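You operate a simulated robot arm through the tools that you are given. There is no shell and no other tool.

You run a simulated two-armed robot. Do the job below in one go: nothing can be reset, and whatever is moved stays where it is left.

JOB
Press the green label key two times. Close the grille flap of the following scooter. Pick up the grey manual with one hand, pass it to the other hand and put it in the tub of the following scooter. Open the small printer drawer. Any order will do.

It is judged by the outcome, as a careful person would: the job done as asked, and still so three seconds after it is handed in. It fails if anything else is knocked over, pushed out of place, dropped, spilled or broken.

ROBOT AND FRAMES
Two 7-joint arms with two-finger grippers on one trunk, on a base that drives. Base frame: it is fixed to the floor where the robot stands at the start and does not move with it; the origin is under the middle of the robot, x ahead of it, y to its left, z up. Lengths are in m, angles in rad, forces in N, time in s.
The left shoulder is at the start at [0.07, 0.139, 1.155], the right one opposite. With the tool pointing down near the work surface each hand reaches from about 0.34 to 0.76 m from the robot's upright axis, wherever it stands, measured 20 degrees to its own side. Places, roughly: green label key [0.9, -2.5, 1]; grey manual [0.5, -2.5, 0.5]; grille flap of the following scooter [-0.5, -1.3, 1.1]; small printer drawer [1.6, -2, 0.2]; tub of the following scooter [-1.4, -1.6, 1]. Payload 3.43 kg a hand.
The tool frame of a hand sits at the grasp point between the pads (the TCP): z along the fingers, y along the line on which they close. The tips reach 0.03 m beyond it. Largest opening 0.104 m; the body of the gripper starts 0.057 m behind the TCP.
Orientation is that of the tool frame in the base frame, as [roll, pitch, yaw] about the fixed x, y, z axes, in that order (R = Rz(yaw) Ry(pitch) Rx(roll)). With the fingers straight down and closing along the base's y, the tool's x points along the base's -x, its y along +y and its z along -z.

CONTROLS
- The arms move only by the tool nudge_tool. It takes "left_motion", "right_motion" or both (then of equal length, played together; a hand with none holds still); each is a list of rows, each an object of numbers (a shift or turn left out is 0, a gripper value left out holds the last): "tx", "ty", "tz": the shift along the tool's x, y, z in mm; "wx", "wy", "wz": the turn, a rotation vector about the tool's x, y, z in rad. In form: [{"tx": .., "ty": .., "tz": .., "wx": .., "wy": .., "wz": ..}, ...]. A call has 1 to 20 rows; each row is the pose to reach, as a shift and turn from the pose commanded when the call began, along the tool's axes at that moment. "left_jaw" and "right_jaw" are, for a hand that has rows, the closure, from 0 (fully open) to 1 (shut), set as the call begins (left out, the last holds). Each row takes 0.2 s and may step no farther than 0.05 m and 0.15 rad from the row before; otherwise, or with a gripper value out of range, the whole call is refused. A pose out of reach is approached as far as the arm can. The call stops where the force on the tool passes 40 N (or 10 N more than at its start, if that is more) or the arm is blocked; 0.2 s more then pass. The fingers move at their own pace (about 0.045 m/s each) and stop on an object; they squeeze with about 39 N. The grip force told is the motor's: it shows also when the fingers shut on nothing. Time passes only in rows, and 0.2 s behind the last, so rows that repeat a pose let the fingers close. It gives the time, the measured TCP pose, the force on the tool (base axes), the opening and the grip force at its end, in the units of the frame above (readings bear some noise), with the torque about the TCP (base axes, N m) and any sound that the robot's microphone picked up.
- Cameras (640 x 400 px; columns grow to the right, rows downward): "scene" is now at [0.1387, -0.002, 1.3907]; the picture's right is [-0.02, -1.00, 0.00], its down [-0.51, 0.01, -0.86] and it looks along [0.86, -0.01, -0.51] (base axes); focal length 275 px, centre (320, 200). "left" rides on the left gripper at [0.067, -0.018, -0.09] in its tool frame; the picture's right is [0.25, 0.97, 0.00], its down [-0.73, 0.19, -0.66] and it looks along [-0.63, 0.17, 0.75] (tool axes); focal length 218 px, centre (320, 200). "right" rides on the right gripper at [0.067, 0.018, -0.09] in its tool frame; the picture's right is [-0.25, 0.97, 0.00], its down [-0.73, -0.19, -0.66] and it looks along [-0.64, -0.17, 0.75] (tool axes); focal length 218 px, centre (320, 200). There is no depth. A picture from a camera that has moved, and an enlarged one, comes with that camera's place and axes in the base frame and with its lens.
- camera(camera): a new picture of that camera. It takes no simulated time.
- move_column(by): slides the trunk up (or, below 0, down) by that many m; the arms and the scene camera ride with it, the base frame stays. It gives what a move gives, with no picture.
- roll_base(legs): drives the robot by 1 to 6 legs, each [ahead, left, turn to the left] in m, m and rad, along the robot's own axes; the way and the turn of a leg run together, so that a leg with both is an arc; at most 1.5 m and 3.142 rad a leg. The arms and the cameras ride along, it lands a little off, and it stops where it bumps. It gives what a move gives.
- aim_head(pan, tilt): turns the head with the scene camera to pan (to the left, within 1.501 rad either way) and tilt (down, from -0.506 to 1.204), counted from straight ahead of the robot. It gives what a move gives.
- inspect(camera, box): a new picture of the part [left, top, right, bottom] of that camera's present view, enlarged. It takes no simulated time.
- finish_job(): hands the job in; it is judged then, once.

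Nothing tells you exact positions but the pictures and the camera data. Unless the task says otherwise, let go and move clear before handing in.

The tools are called after ">>>" as a command line: name --argument value ..., lists and objects as JSON in quotes. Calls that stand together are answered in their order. nudge_tool: Moves the arms, as the interface text tells. Its arguments: {"type":"object","properties":{"left_motion":{"type":"array"},"left_jaw":{"type":"number"},"right_motion":{"type":"array"},"right_jaw":{"type":"number"}},"required":[]} The other tools are called the same way: move_column (by) slides the trunk up or down; roll_base (legs) drives the base; aim_head (pan, tilt) turns the head that bears the scene camera; camera (camera) takes a picture; inspect (camera, box) takes an enlarged picture of a part of a camera's view; finish_job () hands the job in.

At the start:

```text
time_s: 0.0
left_tool_pos: [0.4702, 0.1477, 1.2396]
left_tcp_rot: [3.141, 0.001, -3.14]
left_wrist_force: [-0.3, 0.0, -0.6]
left_wrist_torque: [-0.01, 0.02, 0.02]
left_gripper_width: 0.1041
left_gripper_force: 0.0
right_tool_pos: [0.4041, -0.1858, 1.2396]
right_tcp_rot: [-3.141, 0.001, 3.14]
right_wrist_force: [0.0, 0.8, 0.2]
right_wrist_torque: [-0.02, 0.01, 0.0]
right_gripper_width: 0.104
right_gripper_force: 0.0
trunk travel left (down, up): [-0.65, 0.29]
robot x, y, heading: [-0.0009, -0.0018, 0.002]
head pan, tilt: [-0.016, 0.531]
```

scene: 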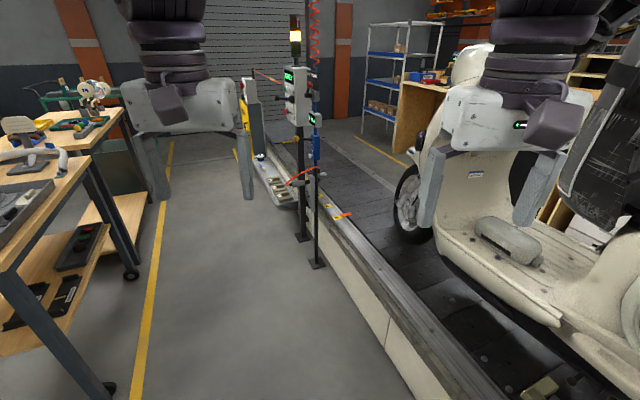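
right: 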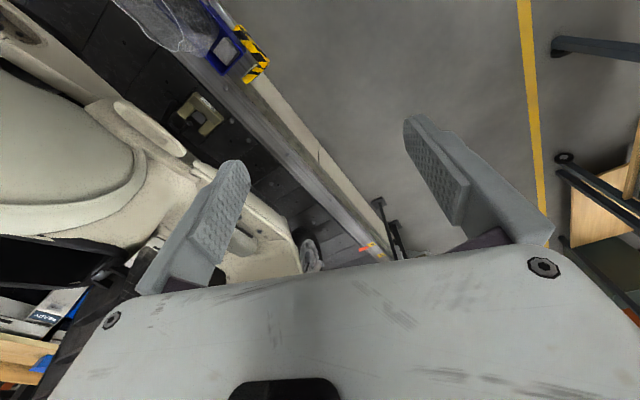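
left: 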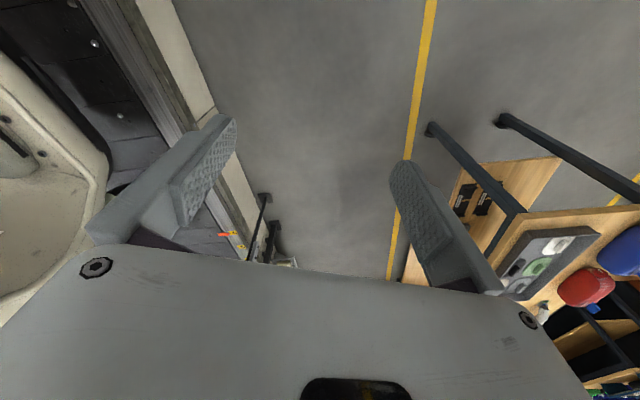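

I see a scooter line running diagonally to the right, a bench to the left and an andon post ahead. All the targets lie to my right, so I will look around with the head first.

>>> aim_head --pan -0.8 --tilt 0.45

>>> camera --camera "scene"

>>> aim_head --pan -1.5 --tilt 0.45

>>> camera --camera "scene"

>>> aim_head --pan 1.0 --tilt 0.45

>>> camera --camera "scene"

```text
time_s: 1.1
left_tool_pos: [0.4719, 0.1478, 1.2411]
left_tcp_rot: [-3.141, 0.0, 3.141]
left_wrist_force: [-0.1, 0.5, -0.3]
left_wrist_torque: [-0.01, 0.0, 0.0]
left_gripper_width: 0.1038
left_gripper_force: 0.0
right_tool_pos: [0.4054, -0.1857, 1.2399]
right_tcp_rot: [-3.141, 0.0, -3.141]
right_wrist_force: [-0.4, 0.0, 0.0]
right_wrist_torque: [0.02, -0.02, 0.03]
right_gripper_width: 0.104
right_gripper_force: 0.2
trunk travel left (down, up): [-0.65, 0.29]
robot x, y, heading: [-0.0001, -0.0013, 0.001]
head pan, tilt: [-0.799, 0.45]
```

```text
taken
camera scene: at [0.1125, -0.0664, 1.398], right [-0.72, -0.7, 0.0], down [-0.3, 0.31, -0.9], along [0.63, -0.64, -0.44], focal length 275 px, centre (320, 200)
```

scene: 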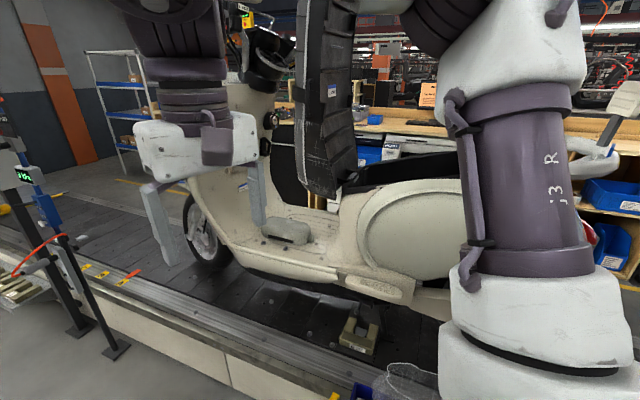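

```text
time_s: 2.2
left_tool_pos: [0.4715, 0.1477, 1.2396]
left_tcp_rot: [-3.141, 0.001, 3.141]
left_wrist_force: [-0.3, 0.2, 0.4]
left_wrist_torque: [0.02, -0.01, 0.03]
left_gripper_width: 0.1041
left_gripper_force: 0.1
right_tool_pos: [0.4041, -0.186, 1.24]
right_tcp_rot: [-3.141, 0.0, -3.141]
right_wrist_force: [0.4, 0.0, 0.0]
right_wrist_torque: [-0.02, 0.01, -0.01]
right_gripper_width: 0.104
right_gripper_force: 0.0
trunk travel left (down, up): [-0.65, 0.29]
robot x, y, heading: [-0.0013, 0.0039, -0.003]
head pan, tilt: [-1.499, 0.45]
```

```text
taken
camera scene: at [0.055, -0.0922, 1.398], right [-1.0, -0.07, 0.0], down [-0.03, 0.43, -0.9], along [0.07, -0.9, -0.44], focal length 275 px, centre (320, 200)
```

scene: 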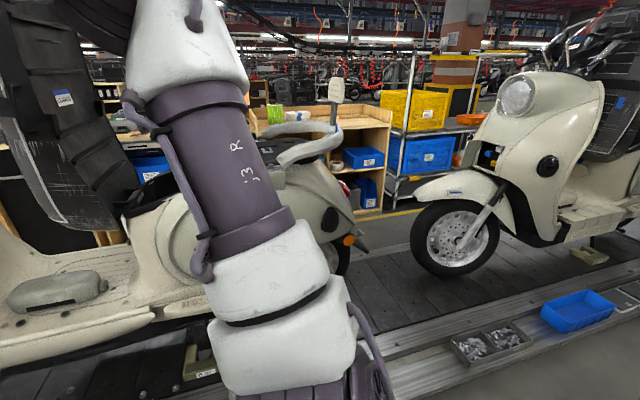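

```text
time_s: 4.5
left_tool_pos: [0.4716, 0.1483, 1.2405]
left_tcp_rot: [3.141, 0.0, 3.141]
left_wrist_force: [0.4, 0.0, -0.4]
left_wrist_torque: [0.0, 0.01, 0.03]
left_gripper_width: 0.1038
left_gripper_force: 0.1
right_tool_pos: [0.4052, -0.185, 1.2401]
right_tcp_rot: [3.141, 0.0, -3.141]
right_wrist_force: [0.4, 0.0, 0.0]
right_wrist_torque: [0.0, 0.01, -0.01]
right_gripper_width: 0.1038
right_gripper_force: 0.1
trunk travel left (down, up): [-0.65, 0.29]
robot x, y, heading: [0.0019, 0.0025, 0.002]
head pan, tilt: [1.0, 0.45]
```

```text
taken
camera scene: at [0.0981, 0.0768, 1.398], right [0.84, -0.54, 0.0], down [-0.24, -0.37, -0.9], along [0.49, 0.76, -0.44], focal length 275 px, centre (320, 200)
```

scene: 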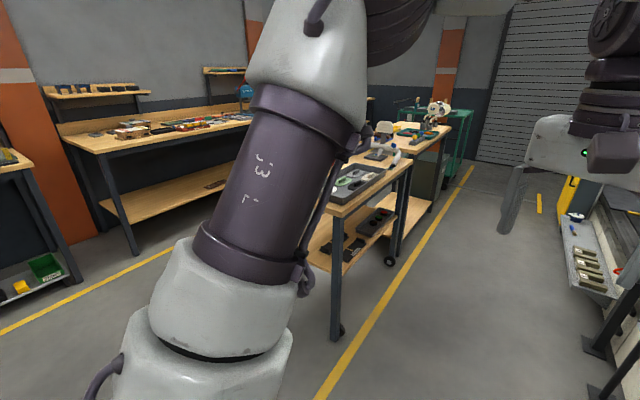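

The targets on the bench side are on the far side of the line, so I need a way round. I will look along the line both ways.

>>> aim_head --pan 0.1 --tilt 0.25

>>> camera --camera "scene"

>>> roll_base --legs '[[0, 0, -1.5]]'

>>> aim_head --pan -0.5 --tilt 0.3

>>> camera --camera "scene"

>>> aim_head --pan 0.0 --tilt 0.3

>>> camera --camera "scene"

>>> aim_head --pan 0.6 --tilt 0.3

>>> camera --camera "scene"

```text
time_s: 5.7
left_tool_pos: [0.4704, 0.1485, 1.2407]
left_tcp_rot: [3.14, 0.001, -3.141]
left_wrist_force: [0.2, 0.5, 0.4]
left_wrist_torque: [0.0, 0.01, -0.02]
left_gripper_width: 0.1044
left_gripper_force: 0.1
right_tool_pos: [0.4037, -0.1852, 1.2399]
right_tcp_rot: [-3.141, 0.0, 3.141]
right_wrist_force: [-0.3, 0.2, 0.1]
right_wrist_torque: [-0.01, 0.0, 0.02]
right_gripper_width: 0.1037
right_gripper_force: 0.1
trunk travel left (down, up): [-0.65, 0.29]
robot x, y, heading: [-0.0009, 0.0002, 0.0]
head pan, tilt: [0.099, 0.25]
```

```text
taken
camera scene: at [0.1413, 0.0088, 1.4166], right [0.1, -0.99, 0.0], down [-0.25, -0.02, -0.97], along [0.96, 0.1, -0.25], focal length 275 px, centre (320, 200)
```

scene: 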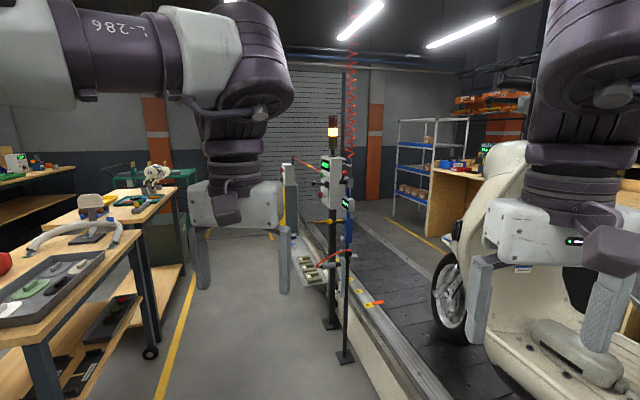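

```text
time_s: 9.7
left_tool_pos: [0.1779, -0.4606, 1.2403]
left_tcp_rot: [3.141, -0.001, 1.638]
left_wrist_force: [0.2, 1.4, 0.4]
left_wrist_torque: [-0.01, 0.01, 0.01]
left_gripper_width: 0.1038
left_gripper_force: 0.1
right_tool_pos: [-0.1594, -0.4165, 1.2398]
right_tcp_rot: [-3.141, 0.001, 1.635]
right_wrist_force: [-0.2, 0.1, -0.7]
right_wrist_torque: [0.0, 0.02, -0.01]
right_gripper_width: 0.1042
right_gripper_force: 0.0
trunk travel left (down, up): [-0.65, 0.29]
robot x, y, heading: [0.0017, 0.0003, -1.505]
head pan, tilt: [0.099, 0.25]
```

```text
time_s: 10.7
left_tool_pos: [0.1797, -0.46, 1.2406]
left_tcp_rot: [3.141, 0.0, 1.638]
left_wrist_force: [0.6, 0.1, 0.0]
left_wrist_torque: [0.0, 0.01, -0.04]
left_gripper_width: 0.1041
left_gripper_force: 0.1
right_tool_pos: [-0.1587, -0.4154, 1.2395]
right_tcp_rot: [3.14, 0.0, 1.635]
right_wrist_force: [-0.2, -0.1, -0.7]
right_wrist_torque: [0.01, -0.03, -0.02]
right_gripper_width: 0.1039
right_gripper_force: 0.1
trunk travel left (down, up): [-0.65, 0.29]
robot x, y, heading: [-0.0017, 0.0007, -1.504]
head pan, tilt: [-0.499, 0.3]
```

```text
taken
camera scene: at [-0.0378, -0.1354, 1.4119], right [-0.91, 0.42, 0.0], down [0.12, 0.27, -0.96], along [-0.4, -0.87, -0.3], focal length 275 px, centre (320, 200)
```

scene: 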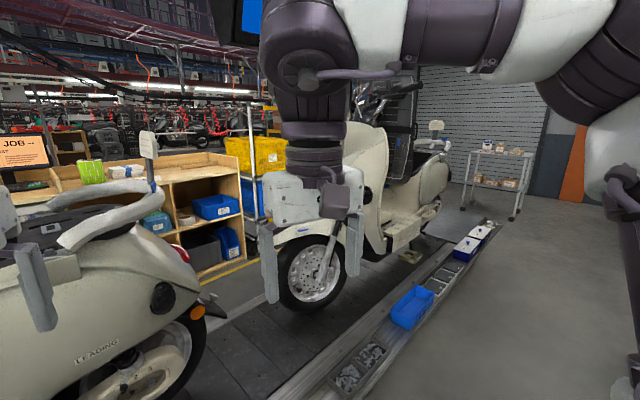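

```text
time_s: 11.7
left_tool_pos: [0.1784, -0.4605, 1.2402]
left_tcp_rot: [3.141, 0.001, 1.638]
left_wrist_force: [-0.3, 0.7, 0.4]
left_wrist_torque: [0.01, 0.01, 0.0]
left_gripper_width: 0.1043
left_gripper_force: 0.0
right_tool_pos: [-0.1595, -0.4153, 1.2392]
right_tcp_rot: [3.141, 0.001, 1.637]
right_wrist_force: [-0.1, -0.2, 0.4]
right_wrist_torque: [0.01, -0.01, 0.02]
right_gripper_width: 0.1041
right_gripper_force: 0.2
trunk travel left (down, up): [-0.65, 0.29]
robot x, y, heading: [0.0021, 0.0005, -1.51]
head pan, tilt: [0.0, 0.3]
```

```text
taken
camera scene: at [0.0073, -0.1439, 1.4119], right [-1.0, -0.06, 0.0], down [-0.02, 0.3, -0.96], along [0.06, -0.95, -0.3], focal length 275 px, centre (320, 200)
```

scene: 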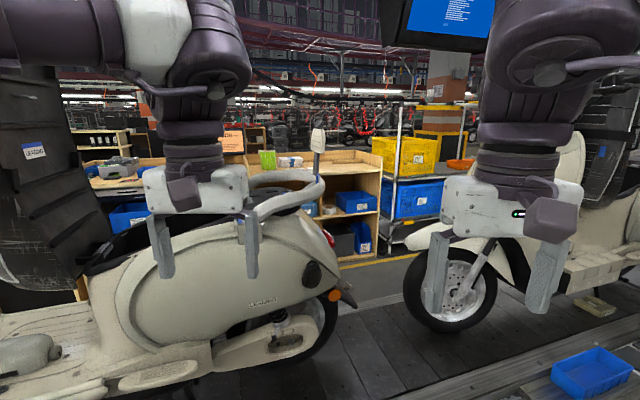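

```text
time_s: 12.7
left_tool_pos: [0.179, -0.4608, 1.2399]
left_tcp_rot: [-3.142, 0.0, 1.637]
left_wrist_force: [0.1, -1.0, -0.5]
left_wrist_torque: [-0.02, 0.02, -0.01]
left_gripper_width: 0.1039
left_gripper_force: 0.1
right_tool_pos: [-0.1588, -0.4143, 1.2409]
right_tcp_rot: [-3.141, 0.002, 1.636]
right_wrist_force: [0.6, 0.4, -0.2]
right_wrist_torque: [-0.01, 0.0, -0.03]
right_gripper_width: 0.1044
right_gripper_force: 0.1
trunk travel left (down, up): [-0.65, 0.29]
robot x, y, heading: [0.0007, 0.0, -1.506]
head pan, tilt: [0.6, 0.3]
```

```text
taken
camera scene: at [0.0589, -0.1242, 1.4119], right [-0.79, -0.62, 0.0], down [-0.18, 0.23, -0.96], along [0.59, -0.75, -0.3], focal length 275 px, centre (320, 200)
```

scene: 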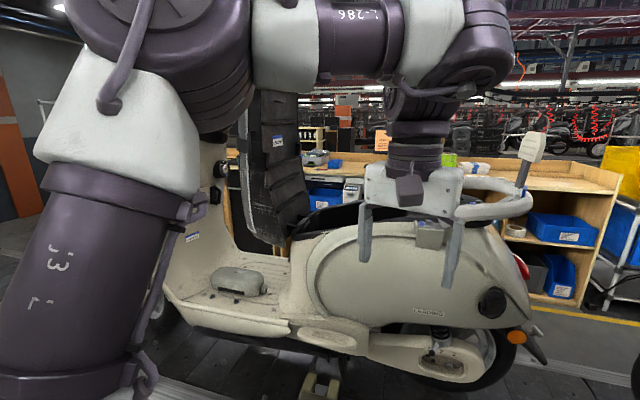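

There is an aisle with a yellow line beyond the belt, in front of the benches. I'll look more closely at both ends of the line to choose the way round.

>>> aim_head --pan -0.95 --tilt 0.3

>>> camera --camera "scene"

>>> roll_base --legs '[[0, 0, -0.9]]'

>>> aim_head --pan 0.0 --tilt 0.3

>>> camera --camera "scene"

>>> inspect --camera "scene" --box '[240, 80, 400, 200]'

```text
time_s: 14.3
left_tool_pos: [0.1779, -0.4606, 1.2398]
left_tcp_rot: [-3.141, 0.001, 1.637]
left_wrist_force: [0.8, -0.2, 0.3]
left_wrist_torque: [0.03, -0.02, 0.0]
left_gripper_width: 0.104
left_gripper_force: 0.0
right_tool_pos: [-0.1588, -0.4149, 1.239]
right_tcp_rot: [3.14, -0.002, 1.635]
right_wrist_force: [0.2, -0.3, -0.5]
right_wrist_torque: [-0.02, 0.02, -0.03]
right_gripper_width: 0.1041
right_gripper_force: 0.0
trunk travel left (down, up): [-0.65, 0.29]
robot x, y, heading: [-0.0012, 0.0018, -1.506]
head pan, tilt: [-0.949, 0.3]
```

```text
taken
camera scene: at [-0.0708, -0.1099, 1.4119], right [-0.63, 0.77, 0.0], down [0.23, 0.19, -0.96], along [-0.74, -0.61, -0.3], focal length 275 px, centre (320, 200)
```

scene: 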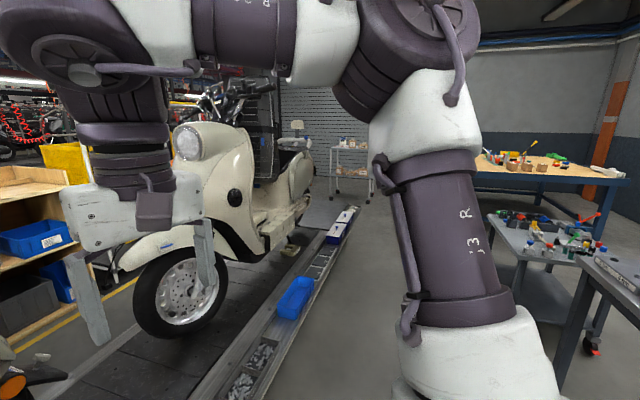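

```text
time_s: 17.0
left_tool_pos: [-0.2526, -0.4247, 1.2397]
left_tcp_rot: [-3.141, 0.0, 0.73]
left_wrist_force: [0.2, 0.3, 1.0]
left_wrist_torque: [0.04, 0.02, -0.01]
left_gripper_width: 0.104
left_gripper_force: 0.0
right_tool_pos: [-0.4243, -0.1326, 1.2403]
right_tcp_rot: [-3.14, 0.0, 0.728]
right_wrist_force: [-0.2, 0.6, -0.9]
right_wrist_torque: [0.01, -0.01, 0.0]
right_gripper_width: 0.104
right_gripper_force: 0.1
trunk travel left (down, up): [-0.65, 0.29]
robot x, y, heading: [0.0022, -0.0011, -2.407]
head pan, tilt: [-0.949, 0.3]
```

```text
time_s: 18.3
left_tool_pos: [-0.2512, -0.425, 1.2394]
left_tcp_rot: [-3.141, -0.001, 0.731]
left_wrist_force: [-0.6, -0.4, -0.2]
left_wrist_torque: [-0.01, 0.02, 0.03]
left_gripper_width: 0.1042
left_gripper_force: 0.1
right_tool_pos: [-0.4241, -0.1312, 1.2385]
right_tcp_rot: [-3.141, 0.0, 0.729]
right_wrist_force: [0.3, 1.0, 0.7]
right_wrist_torque: [0.04, -0.01, 0.0]
right_gripper_width: 0.104
right_gripper_force: 0.1
trunk travel left (down, up): [-0.65, 0.29]
robot x, y, heading: [-0.0006, 0.0024, -2.415]
head pan, tilt: [0.0, 0.3]
```

```text
taken
camera scene: at [-0.109, -0.0963, 1.4119], right [-0.67, 0.75, 0.0], down [0.22, 0.2, -0.96], along [-0.71, -0.64, -0.3], focal length 275 px, centre (320, 200)
```

scene: 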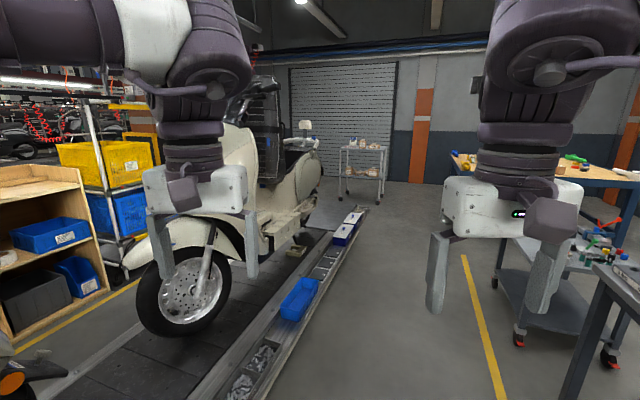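

```text
3.33 times, centred on (320, 140) of scene
camera zoom: at [-0.109, -0.0963, 1.4119], right [-0.67, 0.75, 0.0], down [0.22, 0.2, -0.96], along [-0.71, -0.64, -0.3], focal length 916 px, centre (320, 400)
```

zoom: 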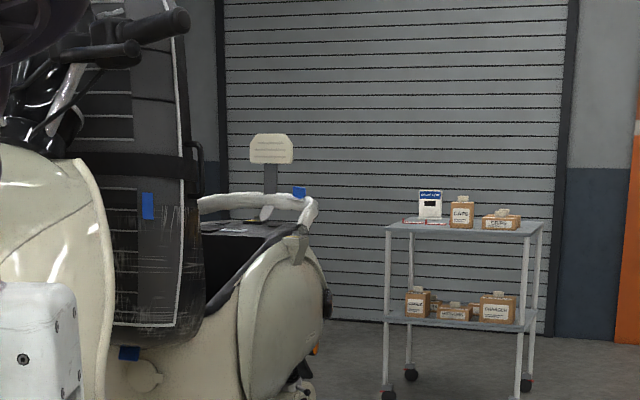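

The rear end of the line lies near (-3.4, -2.1), with a trolley a little behind it. Now I will look at the front end.

>>> roll_base --legs '[[0, 0, 2.6]]'

>>> camera --camera "scene"

>>> inspect --camera "scene" --box '[240, 120, 440, 245]'

```text
time_s: 24.8
left_tool_pos: [0.4353, 0.2332, 1.2405]
left_tcp_rot: [-3.14, 0.001, -2.957]
left_wrist_force: [0.0, 0.0, 0.1]
left_wrist_torque: [0.01, -0.01, -0.05]
left_gripper_width: 0.104
left_gripper_force: 0.1
right_tool_pos: [0.4315, -0.1081, 1.2394]
right_tcp_rot: [-3.14, 0.0, -2.957]
right_wrist_force: [-0.1, 0.1, -0.6]
right_wrist_torque: [-0.02, 0.0, 0.02]
right_gripper_width: 0.1041
right_gripper_force: 0.1
trunk travel left (down, up): [-0.65, 0.29]
robot x, y, heading: [-0.0008, 0.0005, 0.187]
head pan, tilt: [0.0, 0.3]
```

```text
taken
camera scene: at [0.1393, 0.0258, 1.4119], right [0.18, -0.98, 0.0], down [-0.29, -0.05, -0.96], along [0.94, 0.18, -0.3], focal length 275 px, centre (320, 200)
```

scene: 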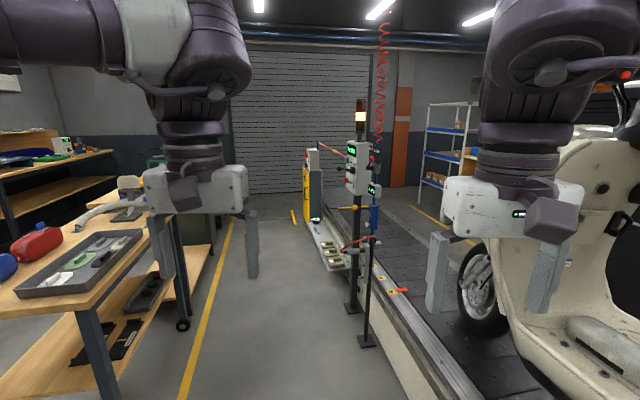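

```text
3.20 times, centred on (340, 182) of scene
camera zoom: at [0.1393, 0.0258, 1.4119], right [0.18, -0.98, 0.0], down [-0.29, -0.05, -0.96], along [0.94, 0.18, -0.3], focal length 880 px, centre (256, 256)
```

zoom: 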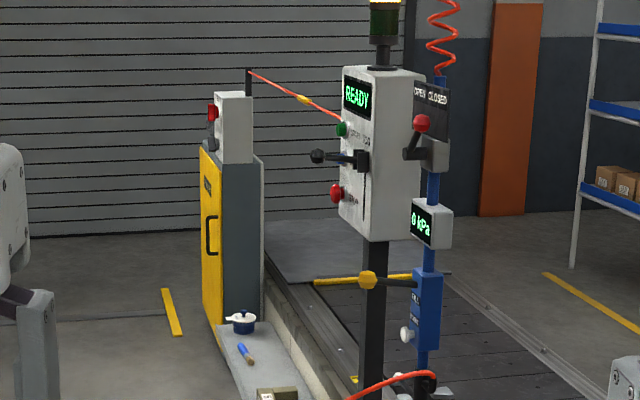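

The front end runs into a shutter, and the rear end looks like the better way round. First I will turn to face the line and move toward the following scooter to look at its open grille flap and the belt edge.

>>> roll_base --legs '[[0, 0, -1.337], [0, -0.5, 0]]'

>>> aim_head --pan -0.3 --tilt 0.4

>>> camera --camera "scene"

>>> camera --camera "right"

```text
time_s: 31.0
left_tool_pos: [-0.1189, -0.5618, 1.2399]
left_tcp_rot: [-3.14, -0.001, 1.976]
left_wrist_force: [-0.2, -0.9, -0.1]
left_wrist_torque: [0.03, 0.03, -0.02]
left_gripper_width: 0.104
left_gripper_force: 0.0
right_tool_pos: [-0.4523, -0.6319, 1.2405]
right_tcp_rot: [3.141, 0.0, 1.975]
right_wrist_force: [0.4, 0.2, 0.3]
right_wrist_torque: [-0.03, 0.0, 0.01]
right_gripper_width: 0.1038
right_gripper_force: 0.0
trunk travel left (down, up): [-0.65, 0.29]
robot x, y, heading: [-0.4398, -0.1857, -1.165]
head pan, tilt: [0.0, 0.3]
```

```text
time_s: 31.8
left_tool_pos: [-0.1213, -0.5631, 1.2397]
left_tcp_rot: [-3.141, 0.0, 1.974]
left_wrist_force: [1.4, 0.5, -0.3]
left_wrist_torque: [0.0, -0.03, 0.0]
left_gripper_width: 0.1039
left_gripper_force: 0.0
right_tool_pos: [-0.4537, -0.632, 1.24]
right_tcp_rot: [-3.142, 0.001, 1.971]
right_wrist_force: [0.4, -0.8, 0.2]
right_wrist_torque: [0.0, 0.01, 0.02]
right_gripper_width: 0.1037
right_gripper_force: 0.0
trunk travel left (down, up): [-0.65, 0.29]
robot x, y, heading: [-0.4394, -0.1893, -1.163]
head pan, tilt: [-0.3, 0.4]
```

```text
taken
camera scene: at [-0.414, -0.3263, 1.4027], right [-0.99, -0.1, 0.0], down [-0.04, 0.39, -0.92], along [0.1, -0.92, -0.39], focal length 275 px, centre (320, 200)
```

scene: 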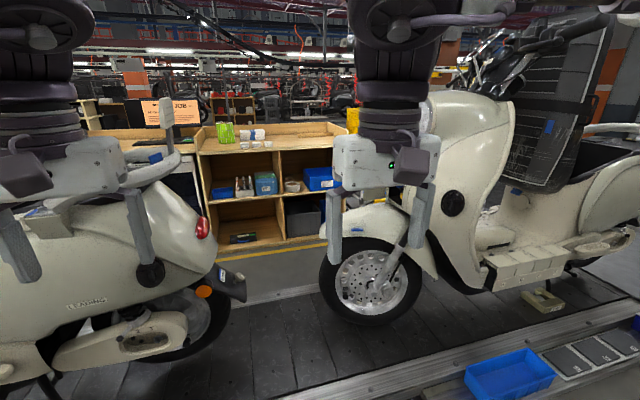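

```text
taken
camera right: at [-0.4644, -0.5642, 1.3285], right [0.99, 0.15, 0.0], down [0.11, -0.75, 0.66], along [0.1, -0.65, -0.75], focal length 218 px, centre (320, 200)
```

right: 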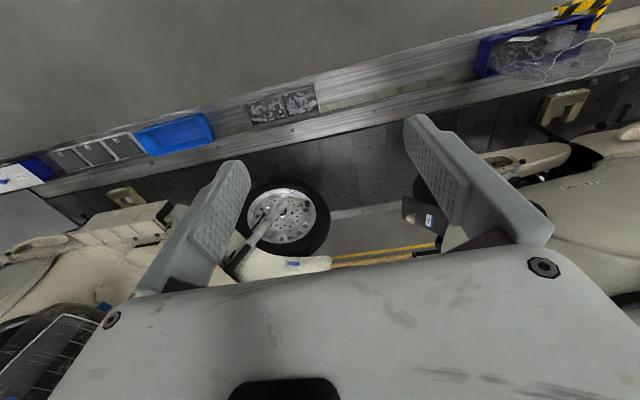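

The belt spans roughly n = 0.6 to 1.6 m from my lane, with a far aisle about 0.8 m wide before the benches. I need a clear view of the flap, so I'll shift forward along the line.

>>> roll_base --legs '[[0, 0.45, 0]]'

>>> aim_head --pan -0.75 --tilt 0.3

>>> camera --camera "scene"

>>> inspect --camera "scene" --box '[220, 60, 420, 260]'

```text
time_s: 34.5
left_tool_pos: [0.2991, -0.3862, 1.2388]
left_tcp_rot: [-3.141, 0.002, 1.969]
left_wrist_force: [-0.3, 0.1, 0.5]
left_wrist_torque: [0.04, 0.0, 0.0]
left_gripper_width: 0.1039
left_gripper_force: 0.0
right_tool_pos: [-0.0349, -0.4534, 1.2392]
right_tcp_rot: [3.14, 0.001, 1.971]
right_wrist_force: [0.8, -1.0, 0.7]
right_wrist_torque: [-0.03, -0.02, 0.0]
right_gripper_width: 0.1042
right_gripper_force: 0.1
trunk travel left (down, up): [-0.65, 0.29]
robot x, y, heading: [-0.0198, -0.0099, -1.171]
head pan, tilt: [-0.3, 0.4]
```

```text
time_s: 35.4
left_tool_pos: [0.3002, -0.3859, 1.2395]
left_tcp_rot: [3.141, 0.001, 1.97]
left_wrist_force: [-0.8, 0.1, 0.5]
left_wrist_torque: [0.01, 0.01, -0.01]
left_gripper_width: 0.1038
left_gripper_force: 0.1
right_tool_pos: [-0.034, -0.4528, 1.2404]
right_tcp_rot: [-3.141, 0.0, 1.972]
right_wrist_force: [-0.1, -0.9, 0.1]
right_wrist_torque: [0.0, 0.0, -0.03]
right_gripper_width: 0.1039
right_gripper_force: 0.0
trunk travel left (down, up): [-0.65, 0.29]
robot x, y, heading: [-0.0209, -0.0062, -1.17]
head pan, tilt: [-0.75, 0.3]
```

```text
taken
camera scene: at [-0.0348, -0.1433, 1.4119], right [-0.94, 0.34, 0.0], down [0.1, 0.28, -0.96], along [-0.33, -0.9, -0.3], focal length 275 px, centre (320, 200)
```

scene: 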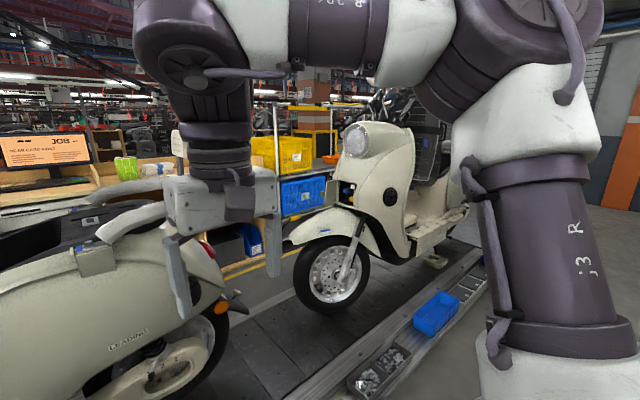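

```text
2.00 times, centred on (320, 160) of scene
camera zoom: at [-0.0348, -0.1433, 1.4119], right [-0.94, 0.34, 0.0], down [0.1, 0.28, -0.96], along [-0.33, -0.9, -0.3], focal length 550 px, centre (320, 280)
```

zoom: 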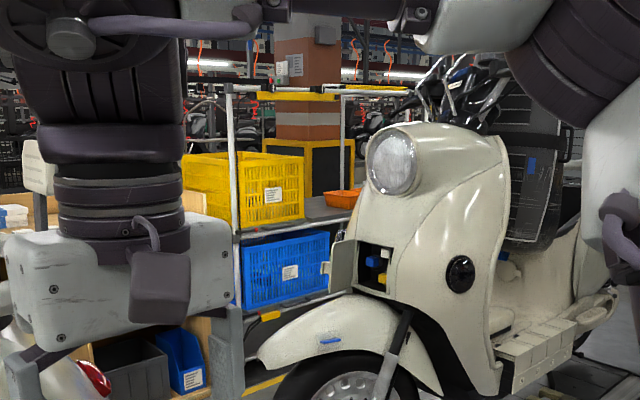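

I can see the flap: it is below the headlamp, hinged on the far side of the opening, and swung open toward the front. I'll drive alongside the scooter's nose on the near side and look closer with the wrist camera.

>>> roll_base --legs '[[0, -0.78, 0], [0.2, 0, 0.01]]'

>>> aim_head --pan -0.1 --tilt 0.6

>>> camera --camera "scene"

>>> camera --camera "right"

>>> camera --camera "left"

```text
time_s: 40.8
left_tool_pos: [-0.3297, -0.8654, 1.2401]
left_tcp_rot: [3.14, 0.002, 2.008]
left_wrist_force: [0.2, 0.8, 0.1]
left_wrist_torque: [-0.03, -0.03, 0.02]
left_gripper_width: 0.1044
left_gripper_force: 0.1
right_tool_pos: [-0.6615, -0.9456, 1.2409]
right_tcp_rot: [3.141, 0.0, 2.007]
right_wrist_force: [0.5, 0.4, -0.3]
right_wrist_torque: [-0.04, -0.01, -0.04]
right_gripper_width: 0.1039
right_gripper_force: 0.1
trunk travel left (down, up): [-0.65, 0.29]
robot x, y, heading: [-0.662, -0.5029, -1.135]
head pan, tilt: [-0.75, 0.3]
```

```text
time_s: 41.9
left_tool_pos: [-0.3285, -0.8678, 1.2409]
left_tcp_rot: [3.14, 0.0, 2.006]
left_wrist_force: [-0.6, -0.6, -0.5]
left_wrist_torque: [-0.01, 0.02, 0.02]
left_gripper_width: 0.1041
left_gripper_force: 0.1
right_tool_pos: [-0.659, -0.9476, 1.2401]
right_tcp_rot: [-3.14, 0.0, 2.009]
right_wrist_force: [0.2, 0.2, -0.3]
right_wrist_torque: [0.01, 0.02, -0.03]
right_gripper_width: 0.1039
right_gripper_force: 0.1
trunk travel left (down, up): [-0.65, 0.29]
robot x, y, heading: [-0.6607, -0.5052, -1.135]
head pan, tilt: [-0.099, 0.6]
```

```text
taken
camera scene: at [-0.6138, -0.6325, 1.3845], right [-0.94, -0.33, 0.0], down [-0.19, 0.53, -0.83], along [0.27, -0.78, -0.56], focal length 275 px, centre (320, 200)
```

scene: 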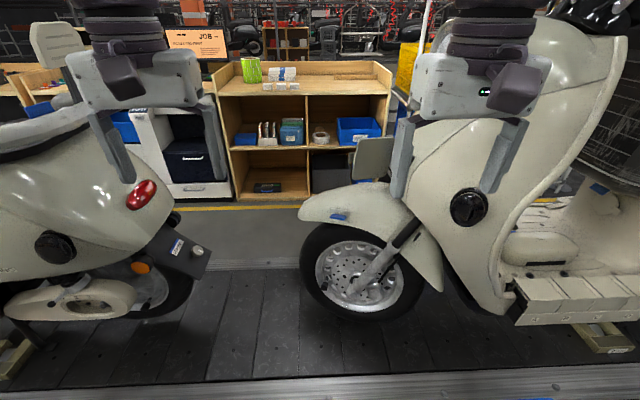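

```text
taken
camera right: at [-0.6729, -0.8801, 1.3289], right [0.98, 0.18, 0.0], down [0.13, -0.74, 0.66], along [0.12, -0.65, -0.75], focal length 218 px, centre (320, 200)
```

right: 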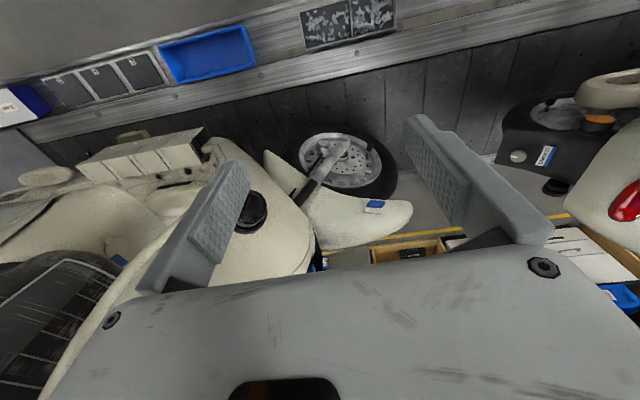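

```text
taken
camera left: at [-0.3737, -0.8132, 1.3294], right [0.77, 0.64, 0.0], down [0.48, -0.58, 0.66], along [0.42, -0.51, -0.75], focal length 218 px, centre (320, 200)
```

left: 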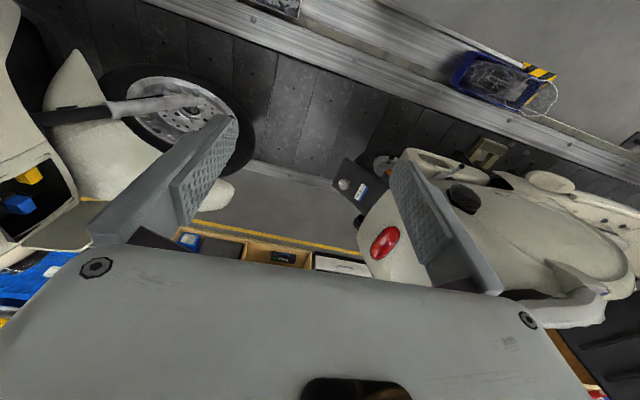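

The flap shows as a grey panel beside the front opening. I'll zoom in on it from the scene and left cameras to place its edges.

>>> inspect --camera "scene" --box '[320, 110, 440, 210]'

>>> inspect --camera "left" --box '[0, 120, 160, 280]'

>>> inspect --camera "right" --box '[260, 180, 440, 290]'

>>> inspect --camera "scene" --box '[120, 40, 400, 220]'

```text
4.00 times, centred on (380, 160) of scene
camera zoom: at [-0.6138, -0.6325, 1.3845], right [-0.94, -0.33, 0.0], down [-0.19, 0.53, -0.83], along [0.27, -0.78, -0.56], focal length 1100 px, centre (80, 360)
```

zoom: 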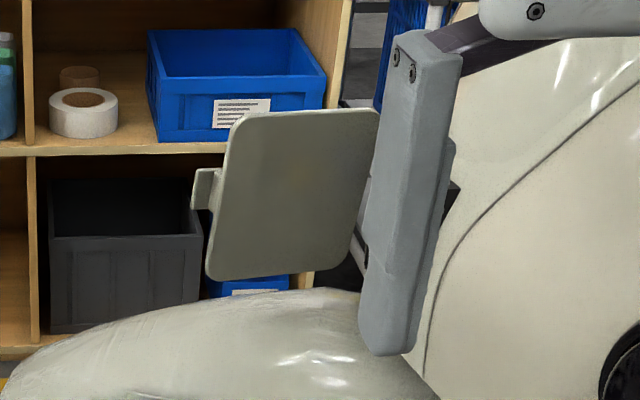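

```text
2.50 times, centred on (80, 200) of left
camera zoom: at [-0.3737, -0.8132, 1.3294], right [0.77, 0.64, 0.0], down [0.48, -0.58, 0.66], along [0.42, -0.51, -0.75], focal length 546 px, centre (920, 200)
```

zoom: 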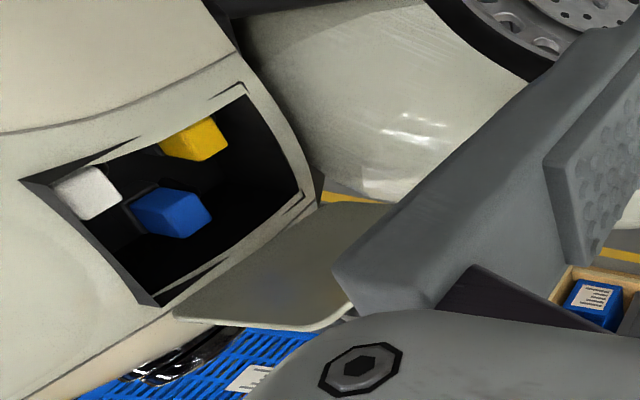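

```text
3.56 times, centred on (350, 235) of right
camera zoom: at [-0.6729, -0.8801, 1.3289], right [0.98, 0.18, 0.0], down [0.13, -0.74, 0.66], along [0.12, -0.65, -0.75], focal length 776 px, centre (213, 76)
```

zoom: 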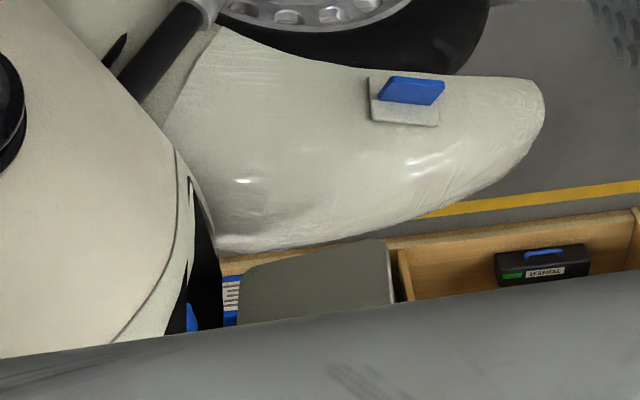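

```text
2.22 times, centred on (260, 130) of scene
camera zoom: at [-0.6138, -0.6325, 1.3845], right [-0.94, -0.33, 0.0], down [-0.19, 0.53, -0.83], along [0.27, -0.78, -0.56], focal length 611 px, centre (453, 356)
```

zoom: 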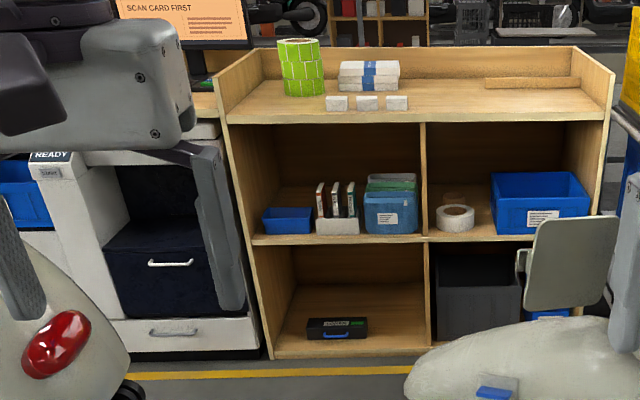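

The scene and left cameras agree on the flap: hinge near (-0.57, -1.37), free edge near (-0.48, -1.32), z 0.985–1.105. It has to swing about 86° toward me and back. I'll draw the left hand back, drive a little closer, and close the right fingers to use as a pusher.

>>> nudge_tool --left_motion '[{"tx": 40}, {"tx": 80}, {"tx": 80}]' --right_motion '[{}, {}, {}]' --right_jaw 1

>>> roll_base --legs '[[0.14, 0, 0]]'

>>> camera --camera "scene"

>>> camera --camera "right"

>>> camera --camera "left"

```text
time_s: 42.7
left_tool_pos: [-0.3614, -0.7974, 1.2411]
left_tcp_rot: [3.141, -0.002, 2.007]
left_wrist_force: [-0.1, -0.4, 0.6]
left_wrist_torque: [-0.01, 0.03, 0.0]
left_gripper_width: 0.1041
left_gripper_force: 0.1
right_tool_pos: [-0.6601, -0.9503, 1.2376]
right_tcp_rot: [3.138, -0.003, 2.007]
right_wrist_force: [-1.0, -0.2, -0.2]
right_wrist_torque: [0.01, 0.0, -0.01]
right_gripper_width: 0.0334
right_gripper_force: 0.7
trunk travel left (down, up): [-0.65, 0.29]
robot x, y, heading: [-0.6626, -0.5017, -1.132]
head pan, tilt: [-0.099, 0.6]
```

```text
time_s: 44.0
left_tool_pos: [-0.3033, -0.9235, 1.2417]
left_tcp_rot: [3.142, 0.003, 2.004]
left_wrist_force: [-0.3, -0.1, -0.4]
left_wrist_torque: [0.0, -0.02, -0.02]
left_gripper_width: 0.1039
left_gripper_force: 0.0
right_tool_pos: [-0.6015, -1.0752, 1.242]
right_tcp_rot: [-3.141, 0.004, 2.004]
right_wrist_force: [-1.5, -0.1, 0.1]
right_wrist_torque: [-0.02, -0.04, 0.01]
right_gripper_width: 0.0
right_gripper_force: 34.9
trunk travel left (down, up): [-0.65, 0.29]
robot x, y, heading: [-0.6026, -0.6323, -1.139]
head pan, tilt: [-0.099, 0.6]
```

```text
taken
camera scene: at [-0.5549, -0.7603, 1.3847], right [-0.94, -0.33, 0.0], down [-0.18, 0.53, -0.83], along [0.27, -0.78, -0.56], focal length 275 px, centre (320, 200)
```

scene: 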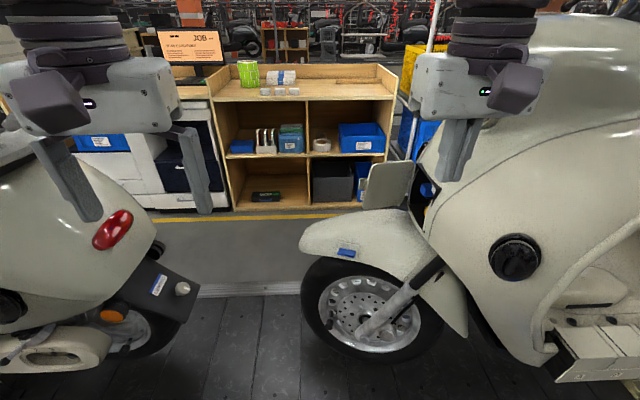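

```text
taken
camera right: at [-0.6149, -1.0077, 1.3295], right [0.98, 0.18, 0.0], down [0.13, -0.74, 0.66], along [0.12, -0.65, -0.75], focal length 218 px, centre (320, 200)
```

right: 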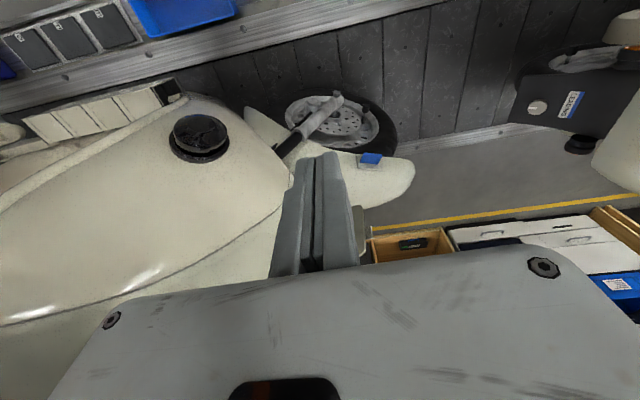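

```text
taken
camera left: at [-0.3482, -0.8695, 1.3311], right [0.77, 0.64, 0.0], down [0.48, -0.58, 0.66], along [0.42, -0.51, -0.75], focal length 218 px, centre (320, 200)
```

left: 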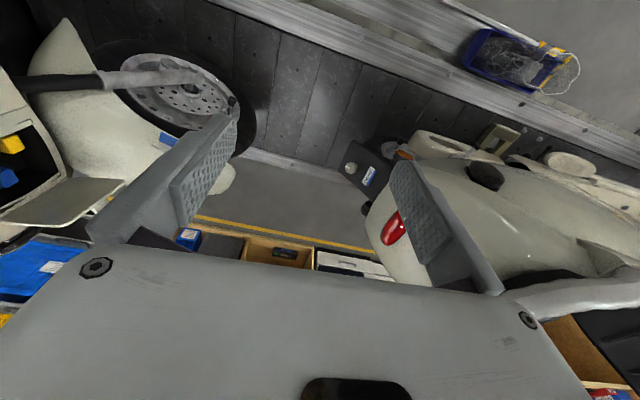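

The base moved closer without bumping. I'll take zoomed views to refine the flap's position before moving.

>>> inspect --camera "scene" --box '[330, 140, 450, 230]'

>>> inspect --camera "left" --box '[0, 110, 160, 240]'

```text
4.44 times, centred on (390, 185) of scene
camera zoom: at [-0.5549, -0.7603, 1.3847], right [-0.94, -0.33, 0.0], down [-0.18, 0.53, -0.83], along [0.27, -0.78, -0.56], focal length 1222 px, centre (9, 267)
```

zoom: 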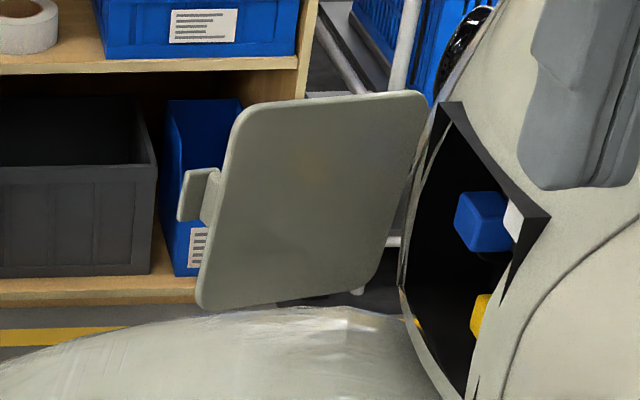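

```text
3.08 times, centred on (80, 175) of left
camera zoom: at [-0.3482, -0.8695, 1.3311], right [0.77, 0.64, 0.0], down [0.48, -0.58, 0.66], along [0.42, -0.51, -0.75], focal length 672 px, centre (1058, 277)
```

zoom: 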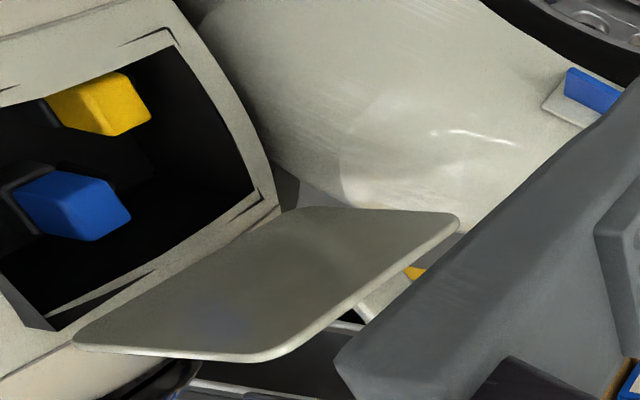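

The flap stands about 77° open, with its hinge near (-0.572, -1.38) and its top at z 1.115. I'll turn the right hand so its narrow side faces the scooter, shifted clear of the headlamp, before reaching over the flap.

>>> nudge_tool --right_motion '[{"ty": 20, "wz": 0.138}, {"ty": 40, "wz": 0.276}, {"ty": 60, "wz": 0.413}, {"ty": 60, "wz": 0.551}, {"ty": 60, "wz": 0.689}, {"ty": 60, "wz": 0.826}, {"ty": 60, "wz": 0.964}, {"ty": 60, "wz": 1.102}, {"ty": 60, "wz": 1.24}, {"ty": 60, "wz": 1.377}, {"ty": 60, "wz": 1.515}, {"ty": 60, "wz": 1.515}]'

>>> camera --camera "right"

>>> camera --camera "scene"

```text
time_s: 46.6
left_tool_pos: [-0.3013, -0.9257, 1.2415]
left_tcp_rot: [3.141, 0.0, 2.004]
left_wrist_force: [-0.5, -0.4, 0.1]
left_wrist_torque: [0.01, -0.01, -0.01]
left_gripper_width: 0.1044
left_gripper_force: 0.1
right_tool_pos: [-0.5378, -1.0843, 1.3016]
right_tcp_rot: [-3.14, -0.004, 1.24]
right_wrist_force: [-0.1, 0.3, 0.2]
right_wrist_torque: [-0.02, 0.01, 0.01]
right_gripper_width: 0.0
right_gripper_force: 34.6
right hand out of reach, approached as far as the arm can: row 3, 4, 5, 6, 7, 8, 9, 10, 11, 12
trunk travel left (down, up): [-0.65, 0.29]
robot x, y, heading: [-0.6027, -0.6283, -1.141]
head pan, tilt: [-0.099, 0.6]
```

```text
taken
camera right: at [-0.5003, -1.0275, 1.3902], right [0.83, -0.55, 0.0], down [-0.42, -0.63, 0.65], along [-0.36, -0.54, -0.76], focal length 218 px, centre (320, 200)
```

right: 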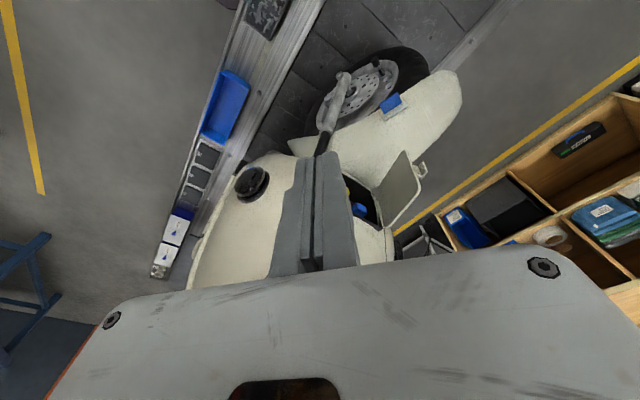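

```text
taken
camera scene: at [-0.5539, -0.7624, 1.3844], right [-0.94, -0.33, 0.0], down [-0.18, 0.53, -0.82], along [0.27, -0.78, -0.57], focal length 275 px, centre (320, 200)
```

scene: 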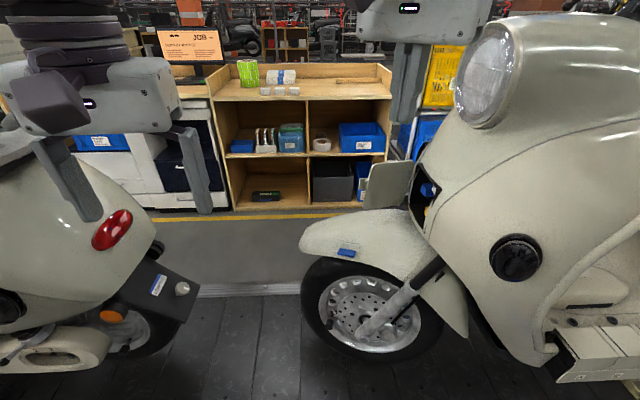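

The wrist stopped short at this height, so the arm is too folded. I'll raise the trunk so the hand works well below the shoulder, then try the turn again.

>>> move_column --by 0.22

>>> nudge_tool --right_motion '[{"tz": 40}, {"tz": 80}, {"tz": 120}, {"tz": 160}, {"tz": 200}, {"tz": 200}]'

```text
time_s: 48.9
left_tool_pos: [-0.3032, -0.925, 1.4617]
left_tcp_rot: [3.141, -0.001, 2.003]
left_wrist_force: [-0.7, 0.0, -0.8]
left_wrist_torque: [-0.01, 0.04, -0.01]
left_gripper_width: 0.1039
left_gripper_force: 0.0
right_tool_pos: [-0.5381, -1.0844, 1.5207]
right_tcp_rot: [-3.141, -0.004, 1.24]
right_wrist_force: [-0.8, 0.3, 0.1]
right_wrist_torque: [-0.02, 0.03, 0.03]
right_gripper_width: 0.0
right_gripper_force: 34.9
trunk travel left (down, up): [-0.87, 0.07]
robot x, y, heading: [-0.6045, -0.6332, -1.141]
head pan, tilt: [-0.099, 0.6]
```

```text
time_s: 50.3
left_tool_pos: [-0.3029, -0.9252, 1.4616]
left_tcp_rot: [-3.142, 0.003, 2.003]
left_wrist_force: [0.2, -0.2, -0.4]
left_wrist_torque: [-0.03, 0.0, 0.02]
left_gripper_width: 0.1037
left_gripper_force: 0.0
right_tool_pos: [-0.518, -1.1792, 1.4388]
right_tcp_rot: [-3.139, -0.003, 1.241]
right_wrist_force: [-0.1, 0.0, 0.1]
right_wrist_torque: [-0.01, 0.0, 0.01]
right_gripper_width: 0.0
right_gripper_force: 34.9
right hand out of reach, approached as far as the arm can: row 1, 2, 3, 4, 5, 6
trunk travel left (down, up): [-0.87, 0.07]
robot x, y, heading: [-0.6032, -0.6327, -1.133]
head pan, tilt: [-0.099, 0.6]
```

The hand is still held back by the unreachable turn. I'll undo the rotation to find out which pose is counted as commanded.

>>> nudge_tool --right_motion '[{"wz": -0.14}, {"wz": -0.28}, {"wz": -0.42}, {"wz": -0.56}, {"wz": -0.7}, {"wz": -0.75}, {"wz": -0.75}]'

```text
time_s: 51.9
left_tool_pos: [-0.3026, -0.926, 1.4611]
left_tcp_rot: [-3.141, 0.0, 2.003]
left_wrist_force: [-0.1, 0.2, 0.4]
left_wrist_torque: [0.0, 0.01, 0.02]
left_gripper_width: 0.1037
left_gripper_force: 0.0
right_tool_pos: [-0.5215, -1.176, 1.4354]
right_tcp_rot: [3.14, -0.004, 1.992]
right_wrist_force: [0.1, -0.2, 0.2]
right_wrist_torque: [0.03, 0.01, 0.01]
right_gripper_width: 0.0001
right_gripper_force: 35.0
trunk travel left (down, up): [-0.87, 0.07]
robot x, y, heading: [-0.6047, -0.6374, -1.134]
head pan, tilt: [-0.099, 0.6]
```

The commanded pose follows the pose actually reached, so it is straightforward again. I'll keep the hand's normal yaw, tilt it so its top leans away from the scooter front, and move it above the outer side of the flap.

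>>> nudge_tool --right_motion '[{"tx": 0, "ty": 0, "tz": 30, "wx": 0.12}, {"tx": 0, "ty": 0, "tz": 60, "wx": 0.24}, {"tx": -20, "ty": 0, "tz": 100, "wx": 0.35}, {"tx": -60, "ty": -10, "tz": 120, "wx": 0.35}, {"tx": -100, "ty": -20, "tz": 140, "wx": 0.35}, {"tx": -140, "ty": -30, "tz": 150, "wx": 0.35}, {"tx": -185, "ty": -39, "tz": 160, "wx": 0.35}, {"tx": -185, "ty": -39, "tz": 160, "wx": 0.35}]'

>>> camera --camera "right"

>>> camera --camera "scene"

```text
time_s: 53.7
left_tool_pos: [-0.3019, -0.9264, 1.4614]
left_tcp_rot: [-3.141, 0.0, 2.003]
left_wrist_force: [0.0, 1.2, -0.6]
left_wrist_torque: [0.03, -0.01, 0.02]
left_gripper_width: 0.104
left_gripper_force: 0.1
right_tool_pos: [-0.5225, -1.29, 1.2573]
right_tcp_rot: [-2.794, -0.001, 1.991]
right_wrist_force: [-1.0, -0.3, -0.5]
right_wrist_torque: [0.0, -0.03, -0.02]
right_gripper_width: 0.0002
right_gripper_force: 34.6
right hand out of reach, approached as far as the arm can: row 5, 6, 7, 8
trunk travel left (down, up): [-0.87, 0.07]
robot x, y, heading: [-0.6019, -0.632, -1.132]
head pan, tilt: [-0.099, 0.6]
```

```text
taken
camera right: at [-0.5074, -1.2101, 1.3346], right [0.93, 0.14, -0.33], down [0.34, -0.65, 0.68], along [-0.12, -0.75, -0.65], focal length 218 px, centre (320, 200)
```

right: 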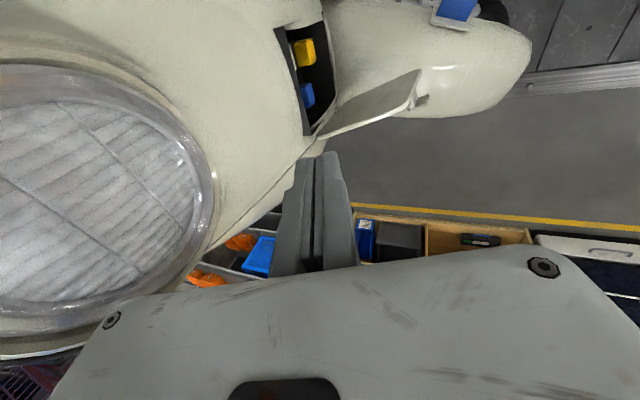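

```text
taken
camera scene: at [-0.5534, -0.7626, 1.6044], right [-0.94, -0.33, 0.0], down [-0.19, 0.53, -0.82], along [0.27, -0.78, -0.57], focal length 275 px, centre (320, 200)
```

scene: 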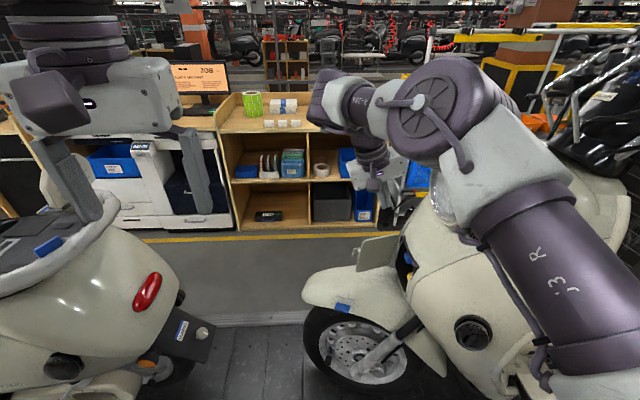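

The right hand is a few centimetres short. I'll look down to see how much gap remains between the base and the rail before driving closer.

>>> aim_head --pan 0.0 --tilt 1.2

>>> camera --camera "scene"

```text
time_s: 54.7
left_tool_pos: [-0.3025, -0.9261, 1.4614]
left_tcp_rot: [3.141, 0.001, 2.003]
left_wrist_force: [0.2, -0.9, -0.1]
left_wrist_torque: [-0.05, -0.02, 0.01]
left_gripper_width: 0.1042
left_gripper_force: 0.1
right_tool_pos: [-0.5223, -1.2899, 1.2572]
right_tcp_rot: [-2.794, 0.001, 1.991]
right_wrist_force: [0.5, 1.0, 0.7]
right_wrist_torque: [0.02, 0.05, 0.01]
right_gripper_width: 0.0
right_gripper_force: 34.9
trunk travel left (down, up): [-0.87, 0.07]
robot x, y, heading: [-0.6026, -0.6348, -1.139]
head pan, tilt: [0.0, 1.201]
```

```text
taken
camera scene: at [-0.5594, -0.7298, 1.5599], right [-0.91, -0.42, 0.0], down [-0.39, 0.85, -0.36], along [0.15, -0.33, -0.93], focal length 275 px, centre (320, 200)
```

scene: 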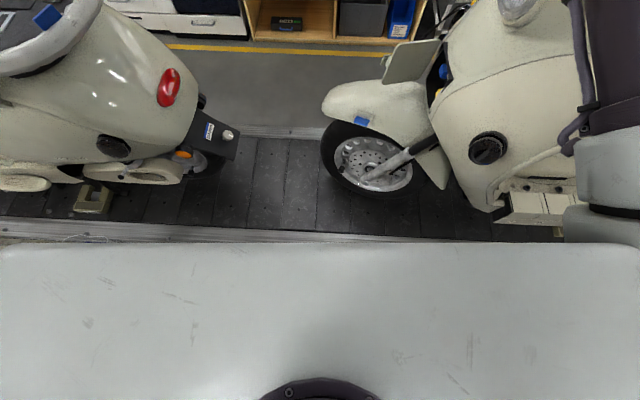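

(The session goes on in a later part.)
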